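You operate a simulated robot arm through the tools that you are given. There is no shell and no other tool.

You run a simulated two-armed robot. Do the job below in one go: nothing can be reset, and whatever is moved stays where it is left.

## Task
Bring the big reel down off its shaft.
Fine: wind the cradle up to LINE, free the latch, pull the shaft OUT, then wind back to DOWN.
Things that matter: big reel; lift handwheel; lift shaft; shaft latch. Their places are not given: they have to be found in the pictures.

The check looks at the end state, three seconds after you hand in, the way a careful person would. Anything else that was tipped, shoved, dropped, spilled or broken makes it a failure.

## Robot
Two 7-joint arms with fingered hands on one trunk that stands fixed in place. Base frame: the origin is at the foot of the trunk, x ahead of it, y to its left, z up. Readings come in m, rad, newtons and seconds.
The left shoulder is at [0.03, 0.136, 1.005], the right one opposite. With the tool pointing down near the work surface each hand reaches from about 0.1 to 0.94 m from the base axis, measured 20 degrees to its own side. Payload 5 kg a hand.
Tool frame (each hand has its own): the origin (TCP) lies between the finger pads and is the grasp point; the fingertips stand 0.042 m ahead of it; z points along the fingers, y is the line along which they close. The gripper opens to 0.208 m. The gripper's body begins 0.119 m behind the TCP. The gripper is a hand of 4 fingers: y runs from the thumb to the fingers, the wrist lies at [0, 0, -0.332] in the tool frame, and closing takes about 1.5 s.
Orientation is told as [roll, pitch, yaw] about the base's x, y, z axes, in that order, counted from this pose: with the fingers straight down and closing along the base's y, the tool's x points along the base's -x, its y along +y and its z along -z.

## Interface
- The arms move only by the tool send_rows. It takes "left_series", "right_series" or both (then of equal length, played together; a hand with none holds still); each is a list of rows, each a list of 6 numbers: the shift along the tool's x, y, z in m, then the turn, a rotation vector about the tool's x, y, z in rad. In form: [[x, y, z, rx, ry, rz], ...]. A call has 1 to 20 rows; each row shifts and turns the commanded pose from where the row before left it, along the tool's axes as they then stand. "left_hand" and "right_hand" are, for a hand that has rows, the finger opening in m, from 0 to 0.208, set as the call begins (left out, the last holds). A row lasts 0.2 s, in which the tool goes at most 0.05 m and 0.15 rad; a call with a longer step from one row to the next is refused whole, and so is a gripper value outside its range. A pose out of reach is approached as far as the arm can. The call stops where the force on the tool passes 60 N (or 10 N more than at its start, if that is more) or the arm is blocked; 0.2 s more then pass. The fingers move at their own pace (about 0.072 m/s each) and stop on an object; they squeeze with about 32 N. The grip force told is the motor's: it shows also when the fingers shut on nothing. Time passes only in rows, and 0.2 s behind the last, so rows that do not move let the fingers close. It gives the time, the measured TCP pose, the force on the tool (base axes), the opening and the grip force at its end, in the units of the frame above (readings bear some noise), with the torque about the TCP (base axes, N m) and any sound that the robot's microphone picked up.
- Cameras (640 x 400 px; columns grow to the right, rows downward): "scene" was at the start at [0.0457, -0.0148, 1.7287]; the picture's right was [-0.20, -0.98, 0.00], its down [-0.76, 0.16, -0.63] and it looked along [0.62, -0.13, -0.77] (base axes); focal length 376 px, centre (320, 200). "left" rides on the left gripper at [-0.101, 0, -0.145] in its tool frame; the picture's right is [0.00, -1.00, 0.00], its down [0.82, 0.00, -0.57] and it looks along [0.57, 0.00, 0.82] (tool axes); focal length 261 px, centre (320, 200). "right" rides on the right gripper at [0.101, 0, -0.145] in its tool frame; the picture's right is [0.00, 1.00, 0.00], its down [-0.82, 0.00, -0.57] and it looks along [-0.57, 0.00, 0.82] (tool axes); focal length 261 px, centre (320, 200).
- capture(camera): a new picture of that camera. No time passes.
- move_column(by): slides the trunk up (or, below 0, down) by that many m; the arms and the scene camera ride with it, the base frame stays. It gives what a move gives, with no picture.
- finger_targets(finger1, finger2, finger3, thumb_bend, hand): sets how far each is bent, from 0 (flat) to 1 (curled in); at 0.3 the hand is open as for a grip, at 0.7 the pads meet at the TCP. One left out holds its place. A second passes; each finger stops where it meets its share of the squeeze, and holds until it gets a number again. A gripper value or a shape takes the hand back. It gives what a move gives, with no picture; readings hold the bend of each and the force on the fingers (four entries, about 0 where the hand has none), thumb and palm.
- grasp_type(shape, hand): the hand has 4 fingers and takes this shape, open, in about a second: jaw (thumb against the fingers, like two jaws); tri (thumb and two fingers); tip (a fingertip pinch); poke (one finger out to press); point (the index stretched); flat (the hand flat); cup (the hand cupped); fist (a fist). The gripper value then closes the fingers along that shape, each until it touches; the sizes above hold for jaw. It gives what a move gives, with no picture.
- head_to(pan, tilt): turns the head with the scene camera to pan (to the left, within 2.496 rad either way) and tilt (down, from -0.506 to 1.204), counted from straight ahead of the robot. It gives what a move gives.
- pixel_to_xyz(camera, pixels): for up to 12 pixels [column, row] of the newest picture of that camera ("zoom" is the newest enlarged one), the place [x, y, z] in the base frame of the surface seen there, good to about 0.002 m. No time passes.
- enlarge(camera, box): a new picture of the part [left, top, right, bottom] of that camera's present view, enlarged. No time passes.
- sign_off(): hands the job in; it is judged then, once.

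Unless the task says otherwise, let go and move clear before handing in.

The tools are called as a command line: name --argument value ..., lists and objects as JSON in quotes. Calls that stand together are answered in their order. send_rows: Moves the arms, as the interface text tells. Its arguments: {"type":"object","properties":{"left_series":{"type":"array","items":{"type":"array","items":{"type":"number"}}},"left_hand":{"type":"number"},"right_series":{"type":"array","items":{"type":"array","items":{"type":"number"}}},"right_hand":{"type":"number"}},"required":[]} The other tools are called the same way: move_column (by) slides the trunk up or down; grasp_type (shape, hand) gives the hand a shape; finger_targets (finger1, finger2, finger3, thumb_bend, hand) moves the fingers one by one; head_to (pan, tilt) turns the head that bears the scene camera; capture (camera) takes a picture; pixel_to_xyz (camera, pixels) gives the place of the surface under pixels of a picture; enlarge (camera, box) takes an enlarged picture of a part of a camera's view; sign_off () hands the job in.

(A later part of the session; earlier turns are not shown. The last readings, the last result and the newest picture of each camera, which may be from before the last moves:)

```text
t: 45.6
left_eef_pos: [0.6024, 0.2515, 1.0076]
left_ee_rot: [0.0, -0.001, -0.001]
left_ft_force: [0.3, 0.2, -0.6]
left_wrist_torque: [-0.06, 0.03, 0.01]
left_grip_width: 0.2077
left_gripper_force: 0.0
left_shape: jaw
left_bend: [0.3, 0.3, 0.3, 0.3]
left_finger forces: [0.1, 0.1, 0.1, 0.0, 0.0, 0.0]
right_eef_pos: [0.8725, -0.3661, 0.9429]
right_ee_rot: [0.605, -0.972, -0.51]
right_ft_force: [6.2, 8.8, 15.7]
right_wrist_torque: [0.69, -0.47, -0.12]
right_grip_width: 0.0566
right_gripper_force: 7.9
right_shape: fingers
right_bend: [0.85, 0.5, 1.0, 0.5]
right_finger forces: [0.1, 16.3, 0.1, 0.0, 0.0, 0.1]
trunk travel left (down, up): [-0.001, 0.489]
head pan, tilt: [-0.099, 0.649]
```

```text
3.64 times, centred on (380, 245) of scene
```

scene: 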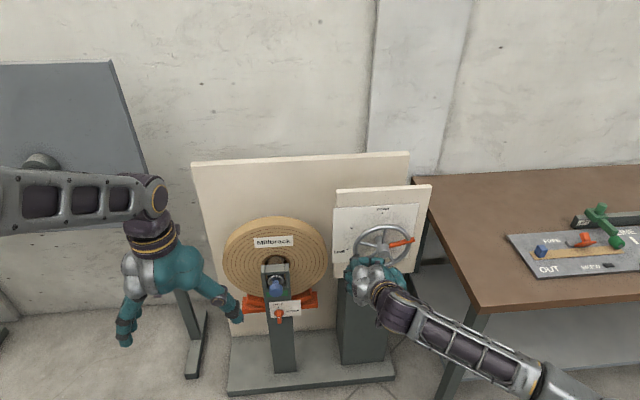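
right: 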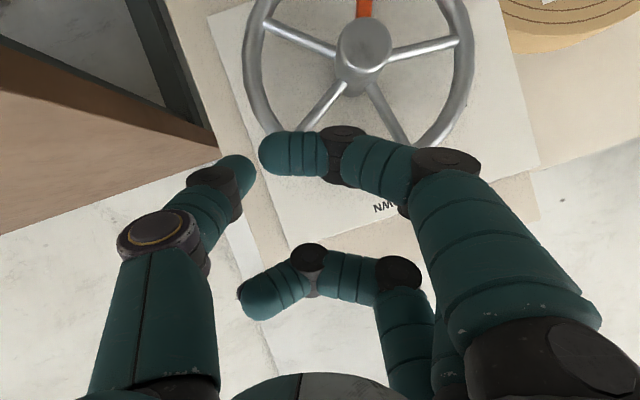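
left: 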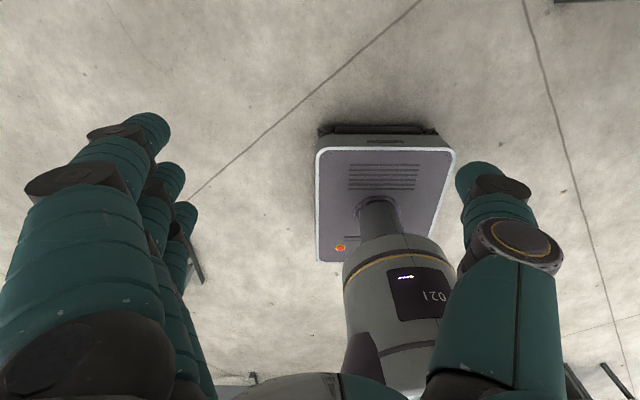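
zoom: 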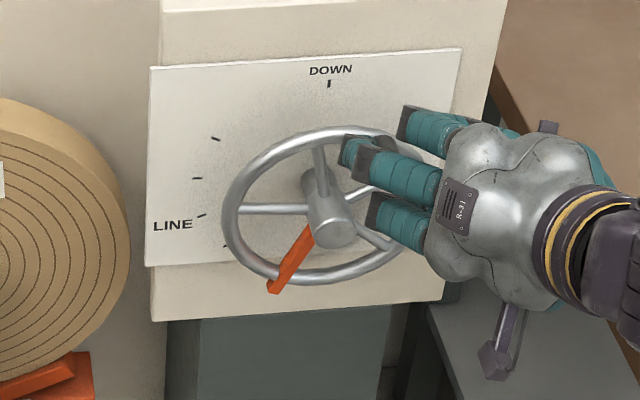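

Finger 1 slipped past, and only finger 2 touches the handle. I'll open, back off, roll the hand a further 30° so the fingers push along the downward tangent, and regrip.

finger_targets --hand "right" --finger1 0.45 --finger2 0.45 --thumb_bend 0.5

send_rows --right_series '[[0.0201, 0.0002, -0.0346, 0, 0, 0], [0.0022, 0.0037, 0.0013, -0.065, -0.001, 0.1125], [0.0022, 0.0037, 0.0013, -0.065, -0.001, 0.1125], [0.0022, 0.0037, 0.0013, -0.065, -0.001, 0.1125], [0.0022, 0.0037, 0.0013, -0.065, -0.001, 0.1125], [0, 0, 0, 0, 0, 0]]'

capture --camera "right"

capture --camera "scene"

```text
t: 46.6
left_eef_pos: [0.6022, 0.2498, 1.0075]
left_ee_rot: [-0.001, 0.0, -0.001]
left_ft_force: [0.1, 0.4, 0.6]
left_wrist_torque: [-0.05, 0.01, 0.0]
left_grip_width: 0.2078
left_gripper_force: 0.1
left_shape: jaw
left_bend: [0.3, 0.3, 0.3, 0.3]
left_finger forces: [0.0, 0.0, 0.0, 0.1, 0.0, 0.0]
right_eef_pos: [0.873, -0.3671, 0.9408]
right_ee_rot: [0.606, -0.969, -0.511]
right_ft_force: [0.7, 0.6, -0.5]
right_wrist_torque: [-0.04, 0.0, -0.05]
right_grip_width: 0.1329
right_gripper_force: 0.2
right_shape: fingers
right_bend: [0.45, 0.45, 1.0, 0.5]
right_finger forces: [0.0, 0.0, 0.1, 0.0, 0.0, 0.0]
trunk travel left (down, up): [-0.001, 0.489]
head pan, tilt: [-0.099, 0.649]
```

```text
t: 48.0
left_eef_pos: [0.6023, 0.2502, 1.007]
left_ee_rot: [-0.001, 0.0, 0.001]
left_ft_force: [0.0, 0.6, -0.4]
left_wrist_torque: [-0.05, -0.03, -0.05]
left_grip_width: 0.2077
left_gripper_force: 0.0
left_shape: jaw
left_bend: [0.3, 0.3, 0.3, 0.3]
left_finger forces: [0.0, 0.0, 0.0, 0.0, 0.0, 0.0]
right_eef_pos: [0.8323, -0.3504, 0.9399]
right_ee_rot: [1.169, -0.617, -0.92]
right_ft_force: [-1.5, -0.5, -0.1]
right_wrist_torque: [0.01, -0.01, -0.01]
right_grip_width: 0.1329
right_gripper_force: 0.1
right_shape: fingers
right_bend: [0.45, 0.45, 1.0, 0.5]
right_finger forces: [0.1, 0.0, 0.1, 0.1, 0.0, 0.1]
trunk travel left (down, up): [-0.001, 0.489]
head pan, tilt: [-0.099, 0.649]
```

```text
taken
```

right: 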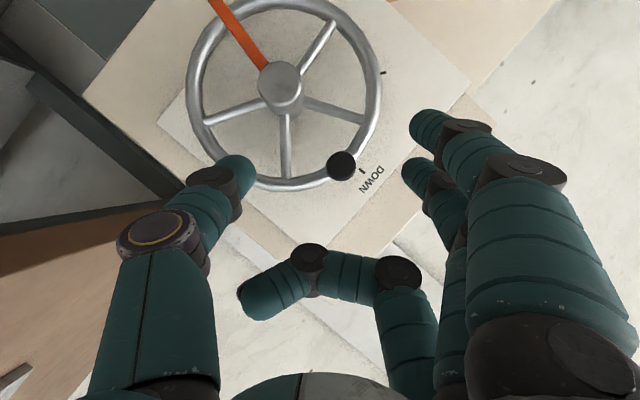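

```text
taken
```

scene: 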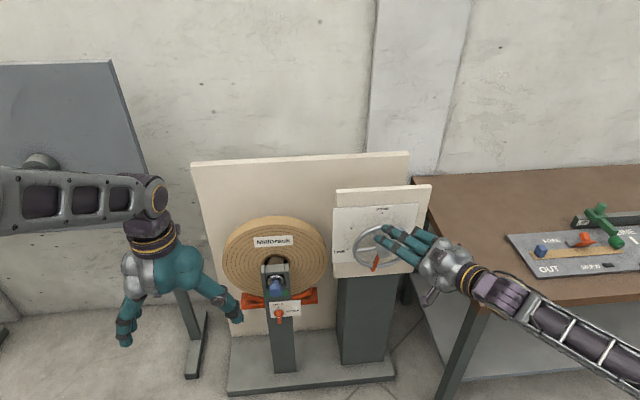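

The hand is rolled and backed off, with the handle visible at (341,166). I'll check its position before going in.

pixel_to_xyz --camera "right" --pixels '[[341, 166], [333, 166], [349, 166], [240, 35], [228, 18], [280, 88]]'

enlarge --camera "scene" --box '[220, 190, 440, 340]'

```text
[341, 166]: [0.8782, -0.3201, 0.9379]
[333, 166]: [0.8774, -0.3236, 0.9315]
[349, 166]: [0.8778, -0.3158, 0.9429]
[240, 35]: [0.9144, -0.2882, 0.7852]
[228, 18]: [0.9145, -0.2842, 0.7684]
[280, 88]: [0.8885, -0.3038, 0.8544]
```

```text
2.67 times, centred on (330, 265) of scene
```

zoom: 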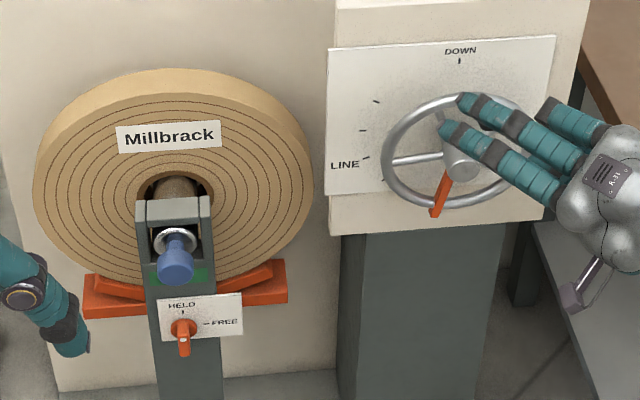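

The wheel has slipped back to α≈193°, so it is loaded there. I'll move in, centre on the handle and close.

send_rows --right_series '[[-0.0034, 0.012, 0.015, 0, 0, 0], [-0.0034, 0.006, 0.0229, 0, 0, 0], [0, 0, 0, 0, 0, 0]]'

capture --camera "right"

finger_targets --hand "right" --finger1 0.7 --finger2 0.9 --thumb_bend 0.9

capture --camera "right"

```text
t: 48.9
left_eef_pos: [0.601, 0.2501, 1.0078]
left_ee_rot: [-0.001, 0.0, -0.002]
left_ft_force: [-0.5, 0.7, -0.1]
left_wrist_torque: [-0.01, 0.01, 0.0]
left_grip_width: 0.2077
left_gripper_force: 0.0
left_shape: jaw
left_bend: [0.3, 0.3, 0.3, 0.3]
left_finger forces: [0.1, 0.0, 0.0, 0.1, 0.0, 0.0]
right_eef_pos: [0.8663, -0.3284, 0.945]
right_ee_rot: [1.167, -0.617, -0.917]
right_ft_force: [-29.3, -2.0, 2.5]
right_wrist_torque: [-0.21, 1.88, -1.15]
right_grip_width: 0.1346
right_gripper_force: 14.0
right_shape: fingers
right_bend: [0.45, 0.45, 1.0, 0.5]
right_finger forces: [0.0, 0.0, 0.0, 0.0, 28.8, 0.0]
trunk travel left (down, up): [-0.001, 0.489]
head pan, tilt: [-0.099, 0.649]
```

```text
taken
```

right: 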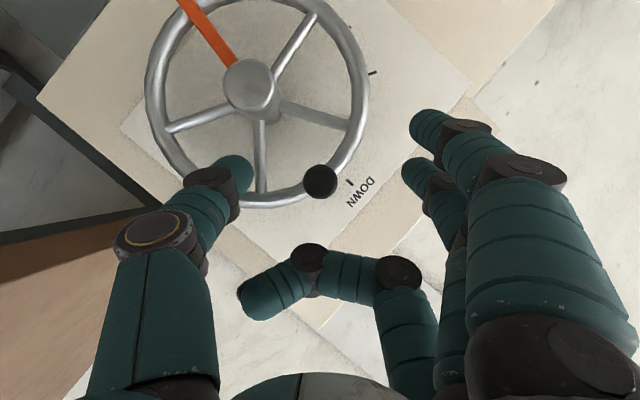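

```text
t: 49.9
left_eef_pos: [0.6052, 0.2497, 1.006]
left_ee_rot: [0.001, 0.001, 0.0]
left_ft_force: [-0.2, 0.9, 0.8]
left_wrist_torque: [-0.01, -0.02, -0.04]
left_grip_width: 0.208
left_gripper_force: 0.0
left_shape: jaw
left_bend: [0.3, 0.3, 0.3, 0.3]
left_finger forces: [0.1, 0.0, 0.0, 0.0, 0.0, 0.0]
right_eef_pos: [0.8691, -0.3296, 0.9415]
right_ee_rot: [1.164, -0.616, -0.92]
right_ft_force: [7.8, 1.3, -21.1]
right_wrist_torque: [-0.43, 0.24, 0.15]
right_grip_width: 0.0298
right_gripper_force: 18.3
right_shape: fingers
right_bend: [0.7, 0.6, 1.0, 0.72]
right_finger forces: [0.0, 12.1, 0.1, 0.0, 24.1, 0.0]
trunk travel left (down, up): [-0.001, 0.489]
head pan, tilt: [-0.099, 0.649]
```

```text
taken
```

right: 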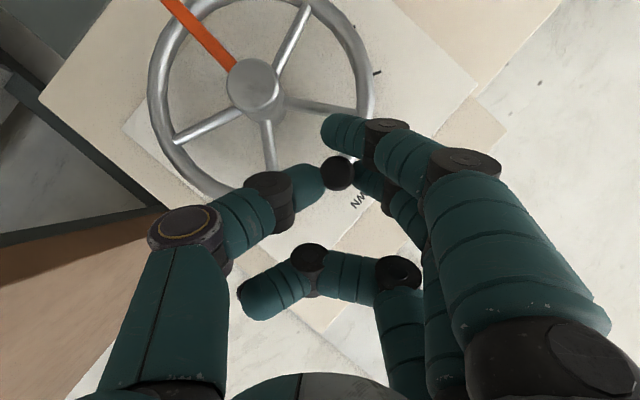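

Gripped again. I'll push along the tangent through about 220°, checking the force and pointer afterwards.

send_rows --right_series '[[-0.0041, -0.0064, -0.0024, 0, 0, 0], [-0.0036, -0.0069, -0.0021, 0, 0, 0], [-0.003, -0.0072, -0.0018, 0, 0, 0], [-0.0025, -0.0075, -0.0015, 0, 0, 0], [-0.0019, -0.0077, -0.0012, 0, 0, 0], [-0.0013, -0.0079, -0.0008, 0, 0, 0]]'

capture --camera "right"

enlarge --camera "scene" --box '[220, 190, 440, 340]'

```text
t: 51.2
left_eef_pos: [0.5998, 0.2505, 1.0088]
left_ee_rot: [0.001, -0.002, 0.0]
left_ft_force: [-0.3, 0.4, -0.9]
left_wrist_torque: [-0.01, -0.02, -0.02]
left_grip_width: 0.2077
left_gripper_force: 0.1
left_shape: jaw
left_bend: [0.3, 0.3, 0.3, 0.3]
left_finger forces: [0.1, 0.1, 0.1, 0.1, 0.0, 0.1]
right_eef_pos: [0.8676, -0.3704, 0.9332]
right_ee_rot: [1.177, -0.623, -0.926]
right_ft_force: [-15.6, 7.8, 30.0]
right_wrist_torque: [1.55, -0.87, 0.74]
right_grip_width: 0.0333
right_gripper_force: 41.2
right_shape: fingers
right_bend: [0.63, 0.56, 1.0, 0.8]
right_finger forces: [34.1, 38.4, 0.0, 0.0, 9.6, 0.0]
trunk travel left (down, up): [-0.001, 0.489]
head pan, tilt: [-0.099, 0.649]
```

```text
taken
```

right: 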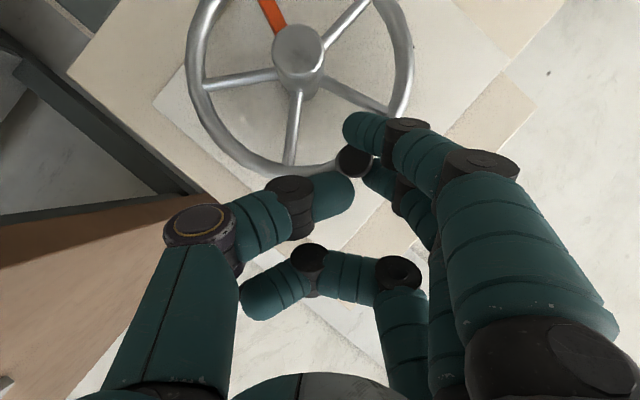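

```text
2.67 times, centred on (330, 265) of scene
```

zoom: 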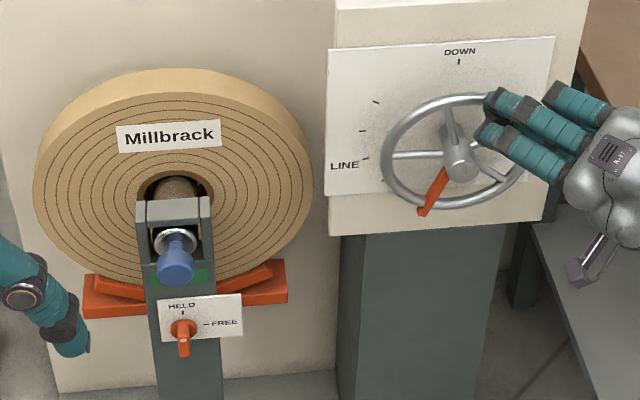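

Both fingers are now loaded at 34 and 38 N and the pointer is near 200°. I'll hold for a second and see whether it creeps or is stalled.

pixel_to_xyz --camera "zoom" --pixels '[[425, 209], [434, 190], [443, 173], [95, 297], [110, 290], [260, 290], [240, 283]]'

send_rows --right_series '[[0, 0, 0, 0, 0, 0], [0, 0, 0, 0, 0, 0], [0, 0, 0, 0, 0, 0], [0, 0, 0, 0, 0, 0]]'

enlarge --camera "scene" --box '[220, 190, 440, 340]'

pixel_to_xyz --camera "zoom" --pixels '[[425, 209], [434, 190], [443, 173]]'

```text
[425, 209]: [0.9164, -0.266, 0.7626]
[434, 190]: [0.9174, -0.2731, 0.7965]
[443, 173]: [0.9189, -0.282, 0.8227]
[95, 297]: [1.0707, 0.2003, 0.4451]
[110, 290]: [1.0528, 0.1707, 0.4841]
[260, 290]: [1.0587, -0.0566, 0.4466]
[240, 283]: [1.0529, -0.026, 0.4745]
```

```text
t: 52.2
left_eef_pos: [0.6001, 0.2497, 1.0081]
left_ee_rot: [-0.001, -0.004, 0.002]
left_ft_force: [0.5, 0.4, 0.6]
left_wrist_torque: [-0.01, 0.0, -0.02]
left_grip_width: 0.2076
left_gripper_force: 0.0
left_shape: jaw
left_bend: [0.3, 0.3, 0.3, 0.3]
left_finger forces: [0.1, 0.0, 0.1, 0.1, 0.0, 0.1]
right_eef_pos: [0.8659, -0.3699, 0.9321]
right_ee_rot: [1.177, -0.623, -0.925]
right_ft_force: [-15.3, -3.0, 37.9]
right_wrist_torque: [1.86, -1.02, 0.46]
right_grip_width: 0.0336
right_gripper_force: 42.8
right_shape: fingers
right_bend: [0.63, 0.56, 1.0, 0.8]
right_finger forces: [30.0, 40.9, 0.1, 0.0, 15.1, 0.1]
trunk travel left (down, up): [-0.001, 0.489]
head pan, tilt: [-0.099, 0.649]
```

```text
2.67 times, centred on (330, 265) of scene
```

zoom: 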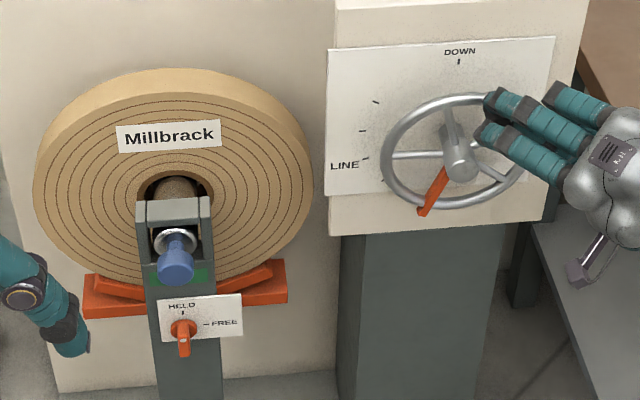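

```text
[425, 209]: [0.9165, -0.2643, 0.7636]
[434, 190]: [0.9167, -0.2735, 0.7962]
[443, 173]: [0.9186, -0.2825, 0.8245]
```

The force on the handle is mostly downward, while at α≈203° the tangent is mostly -y, so this was a push in the wrong direction rather than a stall. I'll shift the hand mainly in -y.

send_rows --right_series '[[-0.006, -0.004, -0.0035, 0, 0, 0], [-0.006, -0.004, -0.0035, 0, 0, 0], [-0.006, -0.004, -0.0035, 0, 0, 0]]'

capture --camera "right"

enlarge --camera "scene" --box '[220, 190, 440, 340]'

```text
t: 53.0
left_eef_pos: [0.602, 0.2522, 1.006]
left_ee_rot: [-0.002, -0.002, 0.0]
left_ft_force: [-0.7, 0.1, -0.1]
left_wrist_torque: [-0.01, -0.01, 0.03]
left_grip_width: 0.2079
left_gripper_force: 0.0
left_shape: jaw
left_bend: [0.3, 0.3, 0.3, 0.3]
left_finger forces: [0.0, 0.0, 0.0, 0.0, 0.0, 0.0]
right_eef_pos: [0.8667, -0.3914, 0.9249]
right_ee_rot: [1.158, -0.616, -0.914]
right_ft_force: [-13.1, 23.5, -8.4]
right_wrist_torque: [-0.1, -0.2, 0.8]
right_grip_width: 0.0347
right_gripper_force: 57.5
right_shape: fingers
right_bend: [0.63, 0.58, 1.0, 0.8]
right_finger forces: [69.1, 32.7, 0.0, 0.0, 14.4, 0.0]
trunk travel left (down, up): [-0.001, 0.489]
head pan, tilt: [-0.099, 0.649]
```

```text
taken
```

right: 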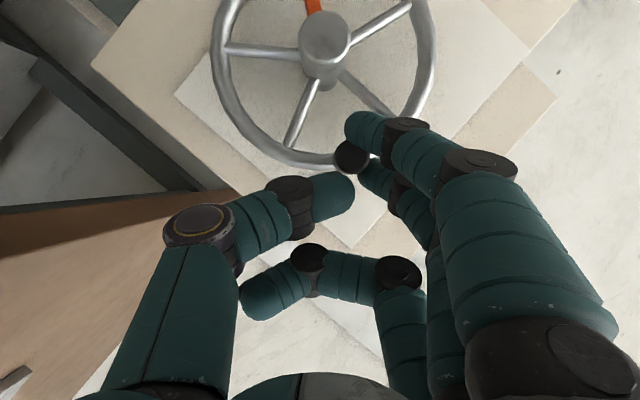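

```text
2.67 times, centred on (330, 265) of scene
```

zoom: 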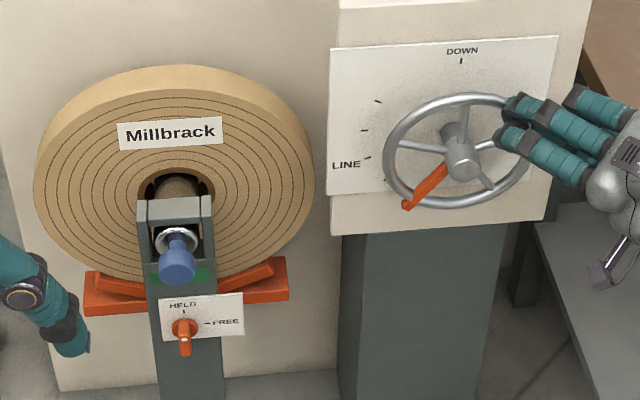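

The wheel is moving again and the pointer is near 215°. I'll measure it.

pixel_to_xyz --camera "zoom" --pixels '[[409, 204], [425, 186], [438, 173], [367, 157]]'

pixel_to_xyz --camera "right" --pixels '[[349, 158], [343, 155], [356, 162]]'

```text
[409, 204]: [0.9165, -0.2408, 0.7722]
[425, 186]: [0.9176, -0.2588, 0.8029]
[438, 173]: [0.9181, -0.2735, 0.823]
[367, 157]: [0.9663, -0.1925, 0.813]
```

```text
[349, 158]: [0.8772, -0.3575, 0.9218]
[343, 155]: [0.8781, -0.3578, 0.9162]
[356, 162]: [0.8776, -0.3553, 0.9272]
```

The pointer is at about 218°. I'll push on along the tangent in small steps.

send_rows --right_series '[[-0.0007, -0.008, -0.0004, 0, 0, 0], [-0.0001, -0.008, -0.0002, 0, 0, 0], [0.0005, -0.008, 0.0002, 0, 0, 0]]'

capture --camera "right"

enlarge --camera "scene" --box '[220, 190, 440, 340]'

```text
t: 53.9
left_eef_pos: [0.6034, 0.2518, 1.0061]
left_ee_rot: [-0.002, -0.001, 0.001]
left_ft_force: [-0.9, 0.6, -0.6]
left_wrist_torque: [-0.09, -0.02, 0.02]
left_grip_width: 0.2077
left_gripper_force: 0.1
left_shape: jaw
left_bend: [0.3, 0.3, 0.3, 0.3]
left_finger forces: [0.0, 0.0, 0.0, 0.0, 0.1, 0.1]
right_eef_pos: [0.8689, -0.4071, 0.9126]
right_ee_rot: [1.166, -0.617, -0.914]
right_ft_force: [-10.5, 30.3, -8.8]
right_wrist_torque: [-0.17, -0.19, 0.95]
right_grip_width: 0.0335
right_gripper_force: 29.4
right_shape: fingers
right_bend: [0.65, 0.62, 1.0, 0.81]
right_finger forces: [42.2, 16.7, 0.0, 0.0, 0.0, 0.0]
trunk travel left (down, up): [-0.001, 0.489]
head pan, tilt: [-0.099, 0.649]
```

```text
taken
```

right: 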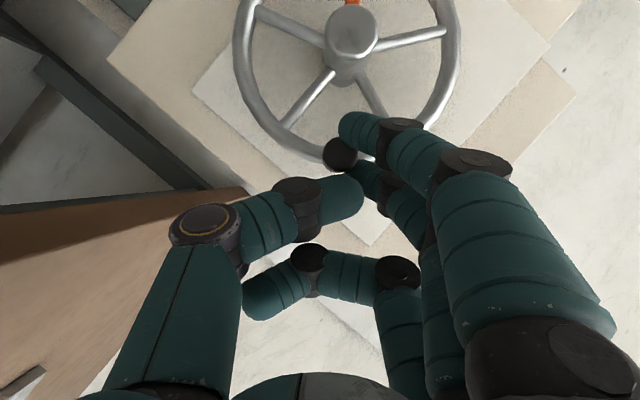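

```text
2.67 times, centred on (330, 265) of scene
```

zoom: 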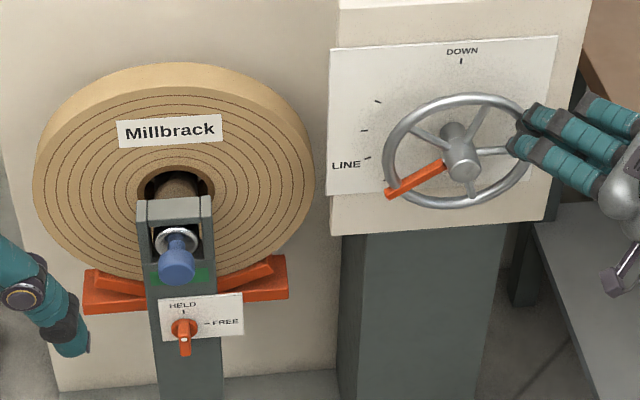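

The pointer is near 235°, and the reel is visibly being lifted on the cradle. I'll measure the angle.

pixel_to_xyz --camera "zoom" --pixels '[[391, 193], [410, 182], [430, 170], [369, 157], [387, 182]]'

pixel_to_xyz --camera "right" --pixels '[[340, 155], [333, 152], [345, 160]]'

```text
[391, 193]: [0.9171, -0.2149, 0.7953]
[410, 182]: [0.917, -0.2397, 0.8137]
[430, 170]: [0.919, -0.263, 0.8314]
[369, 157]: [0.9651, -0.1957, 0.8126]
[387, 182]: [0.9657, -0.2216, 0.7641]
```

```text
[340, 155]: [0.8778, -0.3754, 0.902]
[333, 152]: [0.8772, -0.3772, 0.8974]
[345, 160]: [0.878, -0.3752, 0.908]
```

The pointer is at about 237°, with 13° left to LINE. I'll take two more small steps.

send_rows --right_series '[[0.0011, -0.0079, 0.0006, 0, 0, 0], [0.0017, -0.0078, 0.0009, 0, 0, 0]]'

enlarge --camera "scene" --box '[220, 190, 440, 340]'

capture --camera "right"

```text
t: 54.5
left_eef_pos: [0.6027, 0.2503, 1.0065]
left_ee_rot: [0.0, 0.001, 0.0]
left_ft_force: [0.4, -0.3, 0.4]
left_wrist_torque: [0.0, 0.04, -0.02]
left_grip_width: 0.2077
left_gripper_force: 0.0
left_shape: jaw
left_bend: [0.3, 0.3, 0.3, 0.3]
left_finger forces: [0.0, 0.0, 0.0, 0.1, 0.0, 0.1]
right_eef_pos: [0.8685, -0.4163, 0.8983]
right_ee_rot: [1.17, -0.619, -0.919]
right_ft_force: [-9.4, 29.0, -1.2]
right_wrist_torque: [0.08, -0.13, 0.86]
right_grip_width: 0.0344
right_gripper_force: 24.4
right_shape: fingers
right_bend: [0.64, 0.62, 1.0, 0.81]
right_finger forces: [34.2, 15.5, 0.0, 0.1, 0.1, 0.0]
trunk travel left (down, up): [-0.001, 0.489]
head pan, tilt: [-0.099, 0.649]
```

```text
2.67 times, centred on (330, 265) of scene
```

zoom: 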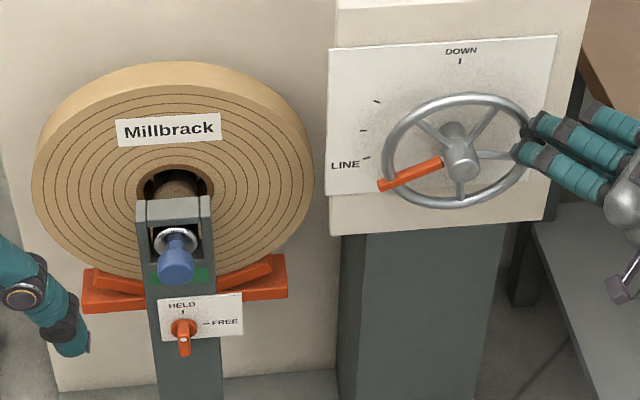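

```text
taken
```

right: 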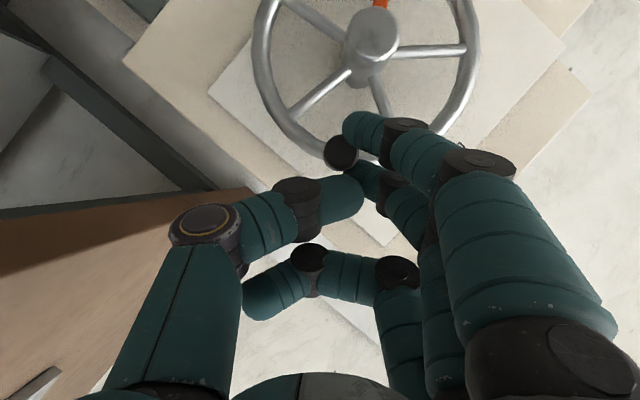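

pixel_to_xyz --camera "zoom" --pixels '[[384, 186], [400, 178], [425, 168], [460, 165]]'

enlarge --camera "scene" --box '[330, 200, 420, 280]'

pixel_to_xyz --camera "right" --pixels '[[342, 153], [335, 150], [348, 157]]'

```text
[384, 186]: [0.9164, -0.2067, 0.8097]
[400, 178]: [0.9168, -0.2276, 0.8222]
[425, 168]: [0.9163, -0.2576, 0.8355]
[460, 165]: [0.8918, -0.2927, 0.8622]
```

```text
5.00 times, centred on (375, 240) of scene
```

zoom: 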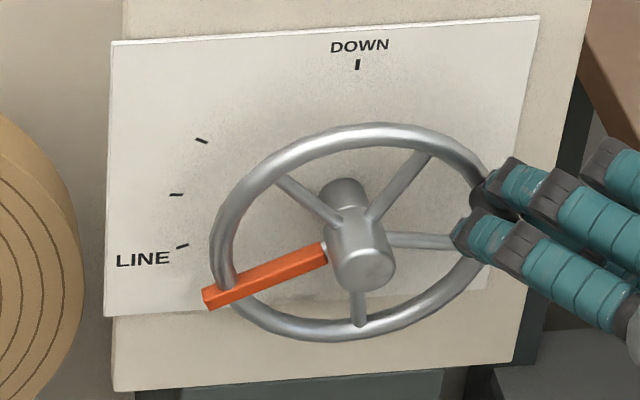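

```text
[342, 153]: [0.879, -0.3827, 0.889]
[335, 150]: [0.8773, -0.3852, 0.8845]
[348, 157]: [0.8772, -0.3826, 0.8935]
```

The pointer is at about 246° and LINE is at 250°. I'll make one small nudge to land on it.

send_rows --right_series '[[0.0018, -0.0062, 0.001, 0, 0, 0], [0, 0, 0, 0, 0, 0]]'

enlarge --camera "scene" --box '[330, 200, 420, 280]'

pixel_to_xyz --camera "zoom" --pixels '[[215, 287], [240, 277], [280, 263], [310, 252], [206, 285], [182, 245]]'

capture --camera "right"

pixel_to_xyz --camera "right" --pixels '[[342, 153], [335, 150], [348, 157]]'

```text
t: 55.0
left_eef_pos: [0.6009, 0.2508, 1.0085]
left_ee_rot: [-0.002, 0.0, 0.001]
left_ft_force: [-0.2, 0.0, 0.2]
left_wrist_torque: [-0.03, 0.01, -0.02]
left_grip_width: 0.2078
left_gripper_force: 0.0
left_shape: jaw
left_bend: [0.3, 0.3, 0.3, 0.3]
left_finger forces: [0.0, 0.1, 0.0, 0.0, 0.0, 0.0]
right_eef_pos: [0.8672, -0.4189, 0.8935]
right_ee_rot: [1.168, -0.619, -0.919]
right_ft_force: [-5.1, 24.3, 3.6]
right_wrist_torque: [0.26, -0.23, 0.58]
right_grip_width: 0.0348
right_gripper_force: 22.6
right_shape: fingers
right_bend: [0.63, 0.63, 1.0, 0.81]
right_finger forces: [29.3, 15.4, 0.0, 0.0, 0.1, 0.0]
trunk travel left (down, up): [-0.001, 0.489]
head pan, tilt: [-0.099, 0.649]
```

```text
5.00 times, centred on (375, 240) of scene
```

zoom: 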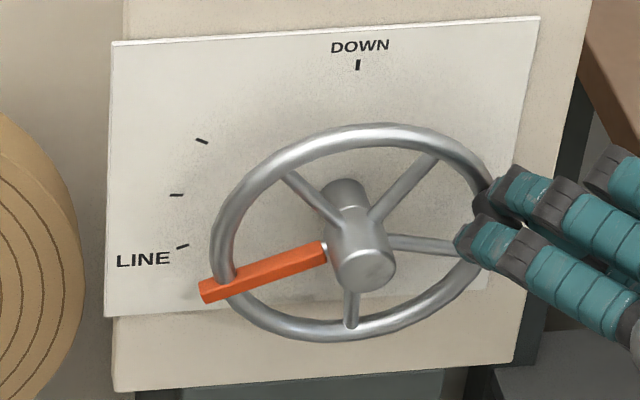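

```text
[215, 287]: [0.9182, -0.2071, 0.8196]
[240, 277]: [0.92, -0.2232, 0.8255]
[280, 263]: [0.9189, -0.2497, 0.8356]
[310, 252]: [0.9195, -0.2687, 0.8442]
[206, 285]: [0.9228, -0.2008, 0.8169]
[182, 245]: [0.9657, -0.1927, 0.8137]
```

```text
taken
```

right: 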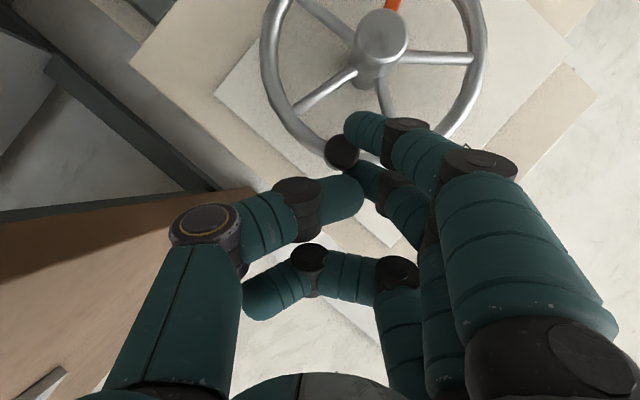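

```text
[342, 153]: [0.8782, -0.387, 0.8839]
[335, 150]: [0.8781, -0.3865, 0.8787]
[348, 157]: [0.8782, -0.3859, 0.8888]
```

The handle now measures 248.5°, essentially at LINE. I'll keep the right hand holding it and look at the reel hole, the shaft and the latch.

enlarge --camera "scene" --box '[240, 235, 320, 335]'

capture --camera "scene"

pixel_to_xyz --camera "scene" --pixels '[[276, 289], [276, 293], [278, 318], [278, 313], [275, 277], [292, 312]]'

```text
4.00 times, centred on (280, 285) of scene
```

zoom: 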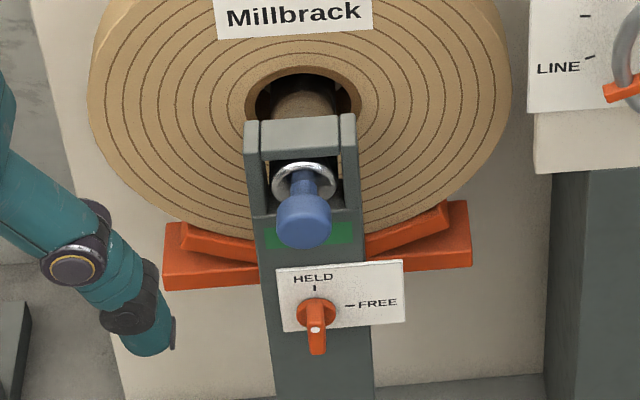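

```text
taken
```

scene: 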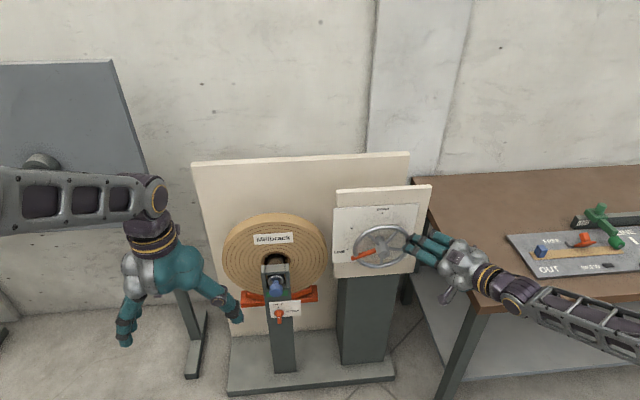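

```text
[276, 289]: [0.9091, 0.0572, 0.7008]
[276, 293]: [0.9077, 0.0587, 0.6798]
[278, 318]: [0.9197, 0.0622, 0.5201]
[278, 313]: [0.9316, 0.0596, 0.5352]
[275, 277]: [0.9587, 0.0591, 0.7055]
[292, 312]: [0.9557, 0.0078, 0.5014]
```

The shaft knob is at about (0.91, 0.058, 0.69) and the latch at about (0.92, 0.06, 0.525), still showing HELD. I'll bring the left hand in front of them, tilting forward, for a closer look with its camera.

send_rows --left_series '[[-0.012, -0.019, 0.0307, 0, -0.1, 0], [-0.0089, -0.019, 0.0317, 0, -0.1, 0], [-0.0057, -0.019, 0.0325, 0, -0.1, 0], [-0.0024, -0.019, 0.0329, 0, -0.1, 0], [0.0009, -0.019, 0.0329, 0, -0.1, 0], [0.0042, -0.019, 0.0327, 0, -0.1, 0], [0.0074, -0.019, 0.0321, 0, -0.1, 0], [0.0106, -0.019, 0.0312, 0, -0.1, 0], [0.0137, -0.019, 0.03, 0, -0.1, 0], [0.0166, -0.019, 0.0285, 0, -0.1, 0], [0, 0, 0, 0, 0, 0]]'

capture --camera "left"

capture --camera "scene"

```text
t: 57.5
left_eef_pos: [0.7247, 0.0579, 0.695]
left_ee_rot: [-0.001, -1.002, 0.001]
left_ft_force: [0.7, -0.2, 0.2]
left_wrist_torque: [-0.02, 0.04, 0.01]
left_grip_width: 0.2078
left_gripper_force: 0.0
left_shape: jaw
left_bend: [0.3, 0.3, 0.3, 0.3]
left_finger forces: [0.0, 0.0, 0.0, 0.0, 0.0, 0.0]
right_eef_pos: [0.8684, -0.4208, 0.8918]
right_ee_rot: [1.167, -0.619, -0.916]
right_ft_force: [-3.9, 24.1, 0.7]
right_wrist_torque: [0.11, -0.17, 0.55]
right_grip_width: 0.0345
right_gripper_force: 18.1
right_shape: fingers
right_bend: [0.63, 0.63, 1.0, 0.81]
right_finger forces: [24.9, 11.9, 0.0, 0.0, 0.0, 0.1]
trunk travel left (down, up): [-0.001, 0.489]
head pan, tilt: [-0.099, 0.649]
```

```text
taken
```

left: 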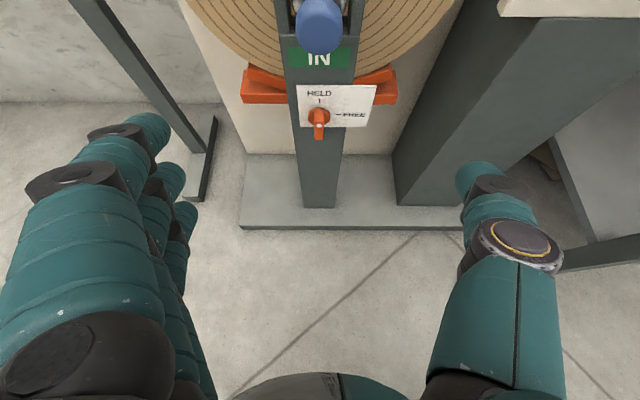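

```text
taken
```

scene: 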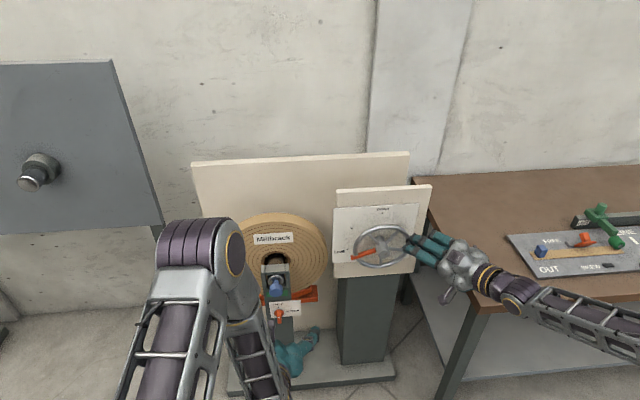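

The left hand reached its pose freely and its camera shows the latch at (319,118). I'll level the hand further and lower it toward the latch.

send_rows --left_series '[[0.0205, 0, 0.0125, 0, -0.1125, 0], [0.0217, 0, 0.0104, 0, -0.1125, 0], [0.0226, 0, 0.008, 0, -0.1125, 0], [0.0233, 0, 0.0055, 0, -0.1125, 0], [0, 0, 0, 0, 0, 0]]'

capture --camera "left"

enlarge --camera "left" --box '[240, 60, 420, 200]'

```text
t: 58.6
left_eef_pos: [0.7231, 0.0613, 0.6033]
left_ee_rot: [-0.008, -1.452, 0.01]
left_ft_force: [0.0, 0.7, -0.1]
left_wrist_torque: [-0.01, 0.0, -0.04]
left_grip_width: 0.2077
left_gripper_force: 0.1
left_shape: jaw
left_bend: [0.3, 0.3, 0.3, 0.3]
left_finger forces: [0.0, 0.0, 0.0, 0.1, 0.0, 0.0]
right_eef_pos: [0.8668, -0.4199, 0.8932]
right_ee_rot: [1.167, -0.617, -0.917]
right_ft_force: [-3.5, 23.8, -2.0]
right_wrist_torque: [0.03, -0.08, 0.47]
right_grip_width: 0.0341
right_gripper_force: 17.6
right_shape: fingers
right_bend: [0.64, 0.63, 1.0, 0.81]
right_finger forces: [24.3, 10.6, 0.1, 0.0, 0.0, 0.0]
trunk travel left (down, up): [-0.001, 0.489]
head pan, tilt: [-0.099, 0.649]
```

```text
taken
```

left: 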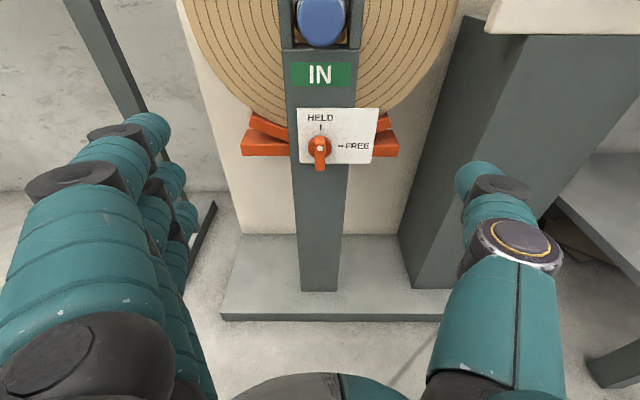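

```text
2.86 times, centred on (330, 130) of left
```

zoom: 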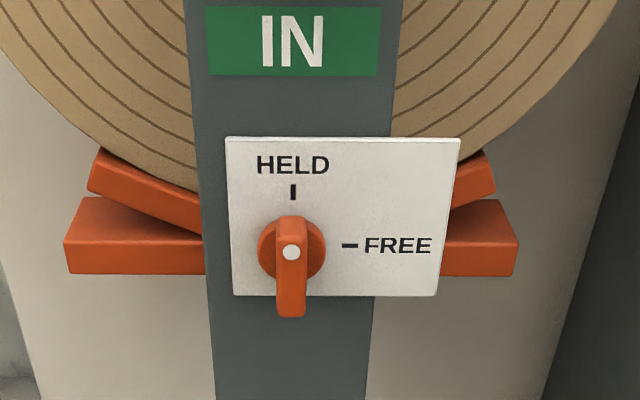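

This is a clear view: the latch is a bar knob, vertical, with its white dot toward HELD. I'll measure it and the shaft knob.

pixel_to_xyz --camera "zoom" --pixels '[[291, 225], [291, 252], [291, 285], [291, 305], [278, 260], [304, 260], [262, 252], [320, 252], [293, 190], [348, 245], [291, 315]]'

pixel_to_xyz --camera "left" --pixels '[[320, 20], [320, 40], [300, 20], [343, 20], [320, 6]]'

```text
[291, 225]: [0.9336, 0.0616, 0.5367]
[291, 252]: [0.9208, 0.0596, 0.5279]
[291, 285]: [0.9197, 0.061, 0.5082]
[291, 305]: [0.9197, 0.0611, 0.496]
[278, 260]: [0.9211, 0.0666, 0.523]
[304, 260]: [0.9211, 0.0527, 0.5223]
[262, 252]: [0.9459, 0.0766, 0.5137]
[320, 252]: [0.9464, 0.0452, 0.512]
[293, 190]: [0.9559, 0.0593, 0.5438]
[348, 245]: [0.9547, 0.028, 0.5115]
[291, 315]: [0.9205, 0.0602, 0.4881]
```

```text
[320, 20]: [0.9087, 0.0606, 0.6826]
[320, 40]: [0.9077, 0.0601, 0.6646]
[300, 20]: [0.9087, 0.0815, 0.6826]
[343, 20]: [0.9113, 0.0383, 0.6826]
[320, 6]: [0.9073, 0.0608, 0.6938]
```

The bar's front is at x=0.920, centred at (y 0.060, z 0.512) and about 15 mm wide; the shaft knob is at (y 0.060, z 0.688), radius 0.022. HELD to FREE needs +90° about x, so I'll test in free space whether the left wrist can roll that far.

send_rows --left_series '[[0, 0, 0, 0, 0, 0.14], [0, 0, 0, 0, 0, 0.14], [0, 0, 0, 0, 0, 0.14], [0, 0, 0, 0, 0, 0.14], [0, 0, 0, 0, 0, 0.14], [0, 0, 0, 0, 0, 0.14], [0, 0, 0, 0, 0, 0.14], [0, 0, 0, 0, 0, 0.14], [0, 0, 0, 0, 0, 0.14], [0, 0, 0, 0, 0, 0.14], [0, 0, 0, 0, 0, 0.14], [0, 0, 0, 0, 0, 0]]'

capture --camera "left"

capture --camera "scene"

```text
t: 61.2
left_eef_pos: [0.7208, 0.0601, 0.6036]
left_ee_rot: [1.45, -0.03, -1.568]
left_ft_force: [-0.5, -0.2, 0.3]
left_wrist_torque: [0.01, -0.03, 0.02]
left_grip_width: 0.2077
left_gripper_force: 0.1
left_shape: jaw
left_bend: [0.3, 0.3, 0.3, 0.3]
left_finger forces: [0.0, 0.0, 0.0, 0.1, 0.0, 0.0]
right_eef_pos: [0.8684, -0.4193, 0.8926]
right_ee_rot: [1.168, -0.618, -0.919]
right_ft_force: [-4.6, 26.4, -1.5]
right_wrist_torque: [0.04, -0.06, 0.56]
right_grip_width: 0.0344
right_gripper_force: 17.3
right_shape: fingers
right_bend: [0.64, 0.63, 1.0, 0.81]
right_finger forces: [24.6, 10.3, 0.0, 0.1, 0.1, 0.0]
trunk travel left (down, up): [-0.001, 0.489]
head pan, tilt: [-0.099, 0.649]
```

```text
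taken
```

left: 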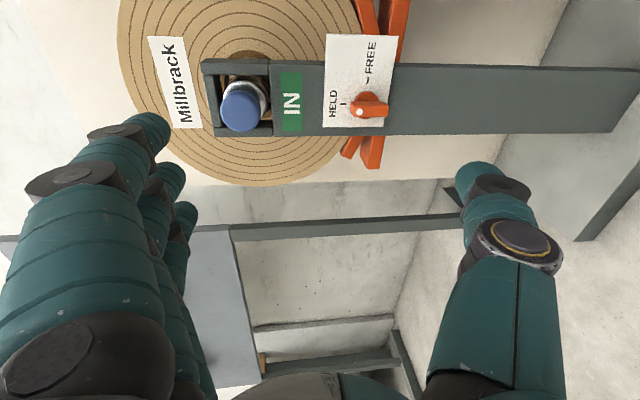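

```text
taken
```

scene: 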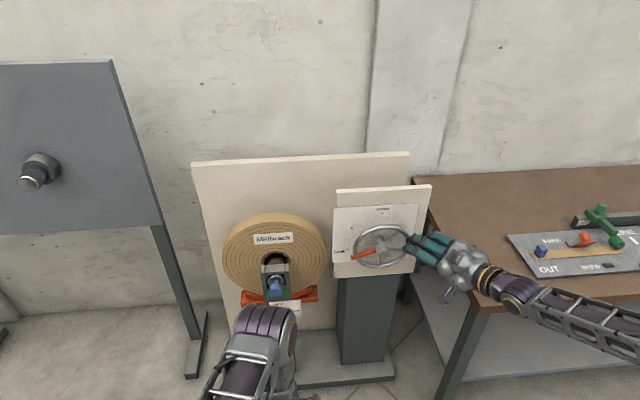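

The left wrist rolls the full 90° without trouble, so I can pinch the bar and turn it. I'll roll back, level the hand, and move in front of the latch.

send_rows --left_series '[[0, 0, 0, 0, 0, -0.14], [0, 0, 0, 0, 0, -0.14], [0, 0, 0, 0, 0, -0.14], [0, 0, 0, 0, 0, -0.14], [0, 0, 0, 0, 0, -0.14], [0, 0, 0, 0, 0, -0.14], [0, 0, 0, 0, 0, -0.14], [0, 0, 0, 0, 0, -0.14], [0, 0, 0, 0, 0, -0.14], [0, 0, 0, 0, 0, -0.14], [0, 0, 0, 0, 0, -0.14], [0, 0, 0, 0, -0.06, 0], [0, 0, 0, 0, -0.059, 0], [0.03, 0, 0.03, 0, 0, 0], [0.03, 0, 0.03, 0, 0, 0], [0.03, 0, 0.03, 0, 0, 0], [0, 0, 0, 0, 0, 0]]'

capture --camera "left"

```text
t: 64.8
left_eef_pos: [0.8126, 0.0623, 0.5113]
left_ee_rot: [-0.838, -1.57, 0.835]
left_ft_force: [0.3, 0.5, -0.4]
left_wrist_torque: [0.03, 0.01, 0.02]
left_grip_width: 0.2077
left_gripper_force: 0.0
left_shape: jaw
left_bend: [0.3, 0.3, 0.3, 0.3]
left_finger forces: [0.0, 0.1, 0.0, 0.1, 0.0, 0.1]
right_eef_pos: [0.8673, -0.4203, 0.8932]
right_ee_rot: [1.167, -0.617, -0.918]
right_ft_force: [-4.0, 25.4, -2.1]
right_wrist_torque: [0.04, -0.07, 0.47]
right_grip_width: 0.0343
right_gripper_force: 17.1
right_shape: fingers
right_bend: [0.64, 0.63, 1.0, 0.81]
right_finger forces: [23.7, 9.9, 0.0, 0.1, 0.0, 0.0]
trunk travel left (down, up): [-0.001, 0.489]
head pan, tilt: [-0.099, 0.649]
```

```text
taken
```

left: 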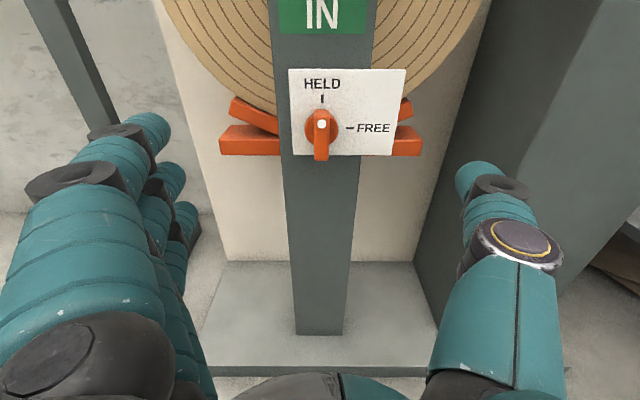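

The latch is centred ahead at (321,128). I'll advance 0.08 m and close the fingers on the bar.

send_rows --left_series '[[0, -0.001, 0.027, 0, 0, 0], [0, -0.001, 0.027, 0, 0, 0], [0, 0, 0.026, 0, 0, 0], [0, 0, 0, 0, 0, 0]]'

capture --camera "left"

```text
t: 65.8
left_eef_pos: [0.8948, 0.0588, 0.5141]
left_ee_rot: [-0.681, -1.571, 0.679]
left_ft_force: [0.0, 0.2, 0.5]
left_wrist_torque: [0.02, 0.0, 0.01]
left_grip_width: 0.2075
left_gripper_force: 0.0
left_shape: jaw
left_bend: [0.3, 0.3, 0.3, 0.3]
left_finger forces: [0.0, 0.0, 0.0, 0.0, 0.0, 0.0]
right_eef_pos: [0.8685, -0.4194, 0.8925]
right_ee_rot: [1.168, -0.618, -0.919]
right_ft_force: [-5.8, 25.4, -1.9]
right_wrist_torque: [0.07, -0.11, 0.52]
right_grip_width: 0.0347
right_gripper_force: 17.5
right_shape: fingers
right_bend: [0.64, 0.63, 1.0, 0.81]
right_finger forces: [23.9, 10.1, 0.1, 0.1, 0.1, 0.0]
trunk travel left (down, up): [-0.001, 0.489]
head pan, tilt: [-0.099, 0.649]
```

```text
taken
```

left: 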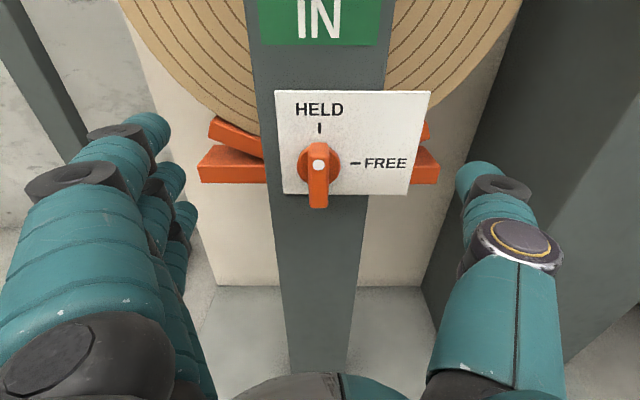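

The TCP is at (0.895, 0.059, 0.514), right over the bar at (319,178). I'll close the left hand now.

send_rows --left_series '[[0, 0, 0, 0, 0, 0], [0, 0, 0, 0, 0, 0], [0, 0, 0, 0, 0, 0], [0, 0, 0, 0, 0, 0], [0, 0, 0, 0, 0, 0], [0, 0, 0, 0, 0, 0], [0, 0, 0, 0, 0, 0], [0, 0, 0, 0, 0, 0], [0, 0, 0, 0, 0, 0]]' --left_hand 0.0

capture --camera "left"

```text
t: 67.8
left_eef_pos: [0.8929, 0.0577, 0.515]
left_ee_rot: [-0.423, -1.57, 0.42]
left_ft_force: [5.0, -4.3, -1.6]
left_wrist_torque: [0.26, 0.06, -0.05]
left_grip_width: 0.0048
left_gripper_force: 32.5
left_shape: jaw
left_bend: [0.7, 0.71, 0.71, 0.7]
left_finger forces: [0.0, 10.9, 8.5, 0.0, 24.8, 0.0]
right_eef_pos: [0.8672, -0.4198, 0.8918]
right_ee_rot: [1.166, -0.617, -0.921]
right_ft_force: [-5.7, 25.7, -2.0]
right_wrist_torque: [0.12, -0.1, 0.56]
right_grip_width: 0.0344
right_gripper_force: 17.1
right_shape: fingers
right_bend: [0.64, 0.63, 1.0, 0.81]
right_finger forces: [24.2, 10.1, 0.1, 0.0, 0.0, 0.0]
trunk travel left (down, up): [-0.001, 0.489]
head pan, tilt: [-0.099, 0.649]
```

```text
taken
```

left: 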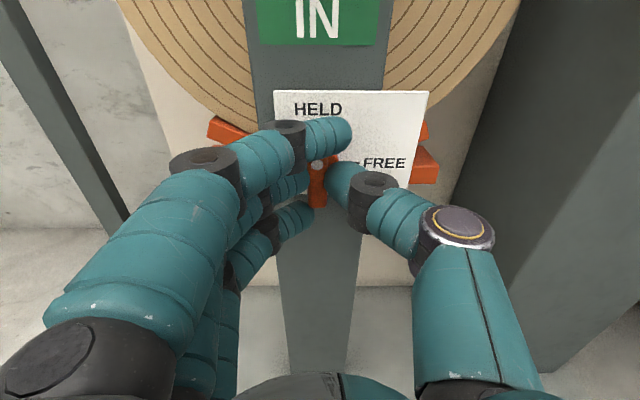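

Two fingers and the thumb hold the bar. I'll start the clockwise turn.

send_rows --left_series '[[0, 0, 0, 0, 0, 0.12], [0, 0, 0, 0, 0, 0.12], [0, 0, 0, 0, 0, 0.12], [0, 0, 0, 0, 0, 0.12], [0, 0, 0, 0, 0, 0]]'

capture --camera "left"

```text
t: 69.0
left_eef_pos: [0.8915, 0.0573, 0.5132]
left_ee_rot: [1.568, -1.091, -1.57]
left_ft_force: [18.4, -17.1, -2.3]
left_wrist_torque: [-0.06, -0.07, -0.5]
left_grip_width: 0.0029
left_gripper_force: 32.2
left_shape: jaw
left_bend: [0.7, 0.71, 0.71, 0.7]
left_finger forces: [0.0, 8.3, 8.3, 0.0, 28.7, 0.1]
right_eef_pos: [0.8671, -0.4199, 0.8926]
right_ee_rot: [1.167, -0.618, -0.919]
right_ft_force: [-7.2, 26.1, 0.9]
right_wrist_torque: [0.19, -0.12, 0.64]
right_grip_width: 0.0346
right_gripper_force: 17.8
right_shape: fingers
right_bend: [0.63, 0.63, 1.0, 0.81]
right_finger forces: [24.3, 11.3, 0.1, 0.0, 0.1, 0.1]
trunk travel left (down, up): [-0.001, 0.489]
head pan, tilt: [-0.099, 0.649]
```

```text
taken
```

left: 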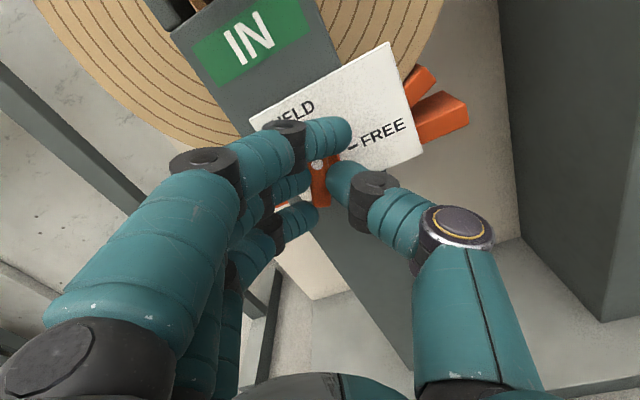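

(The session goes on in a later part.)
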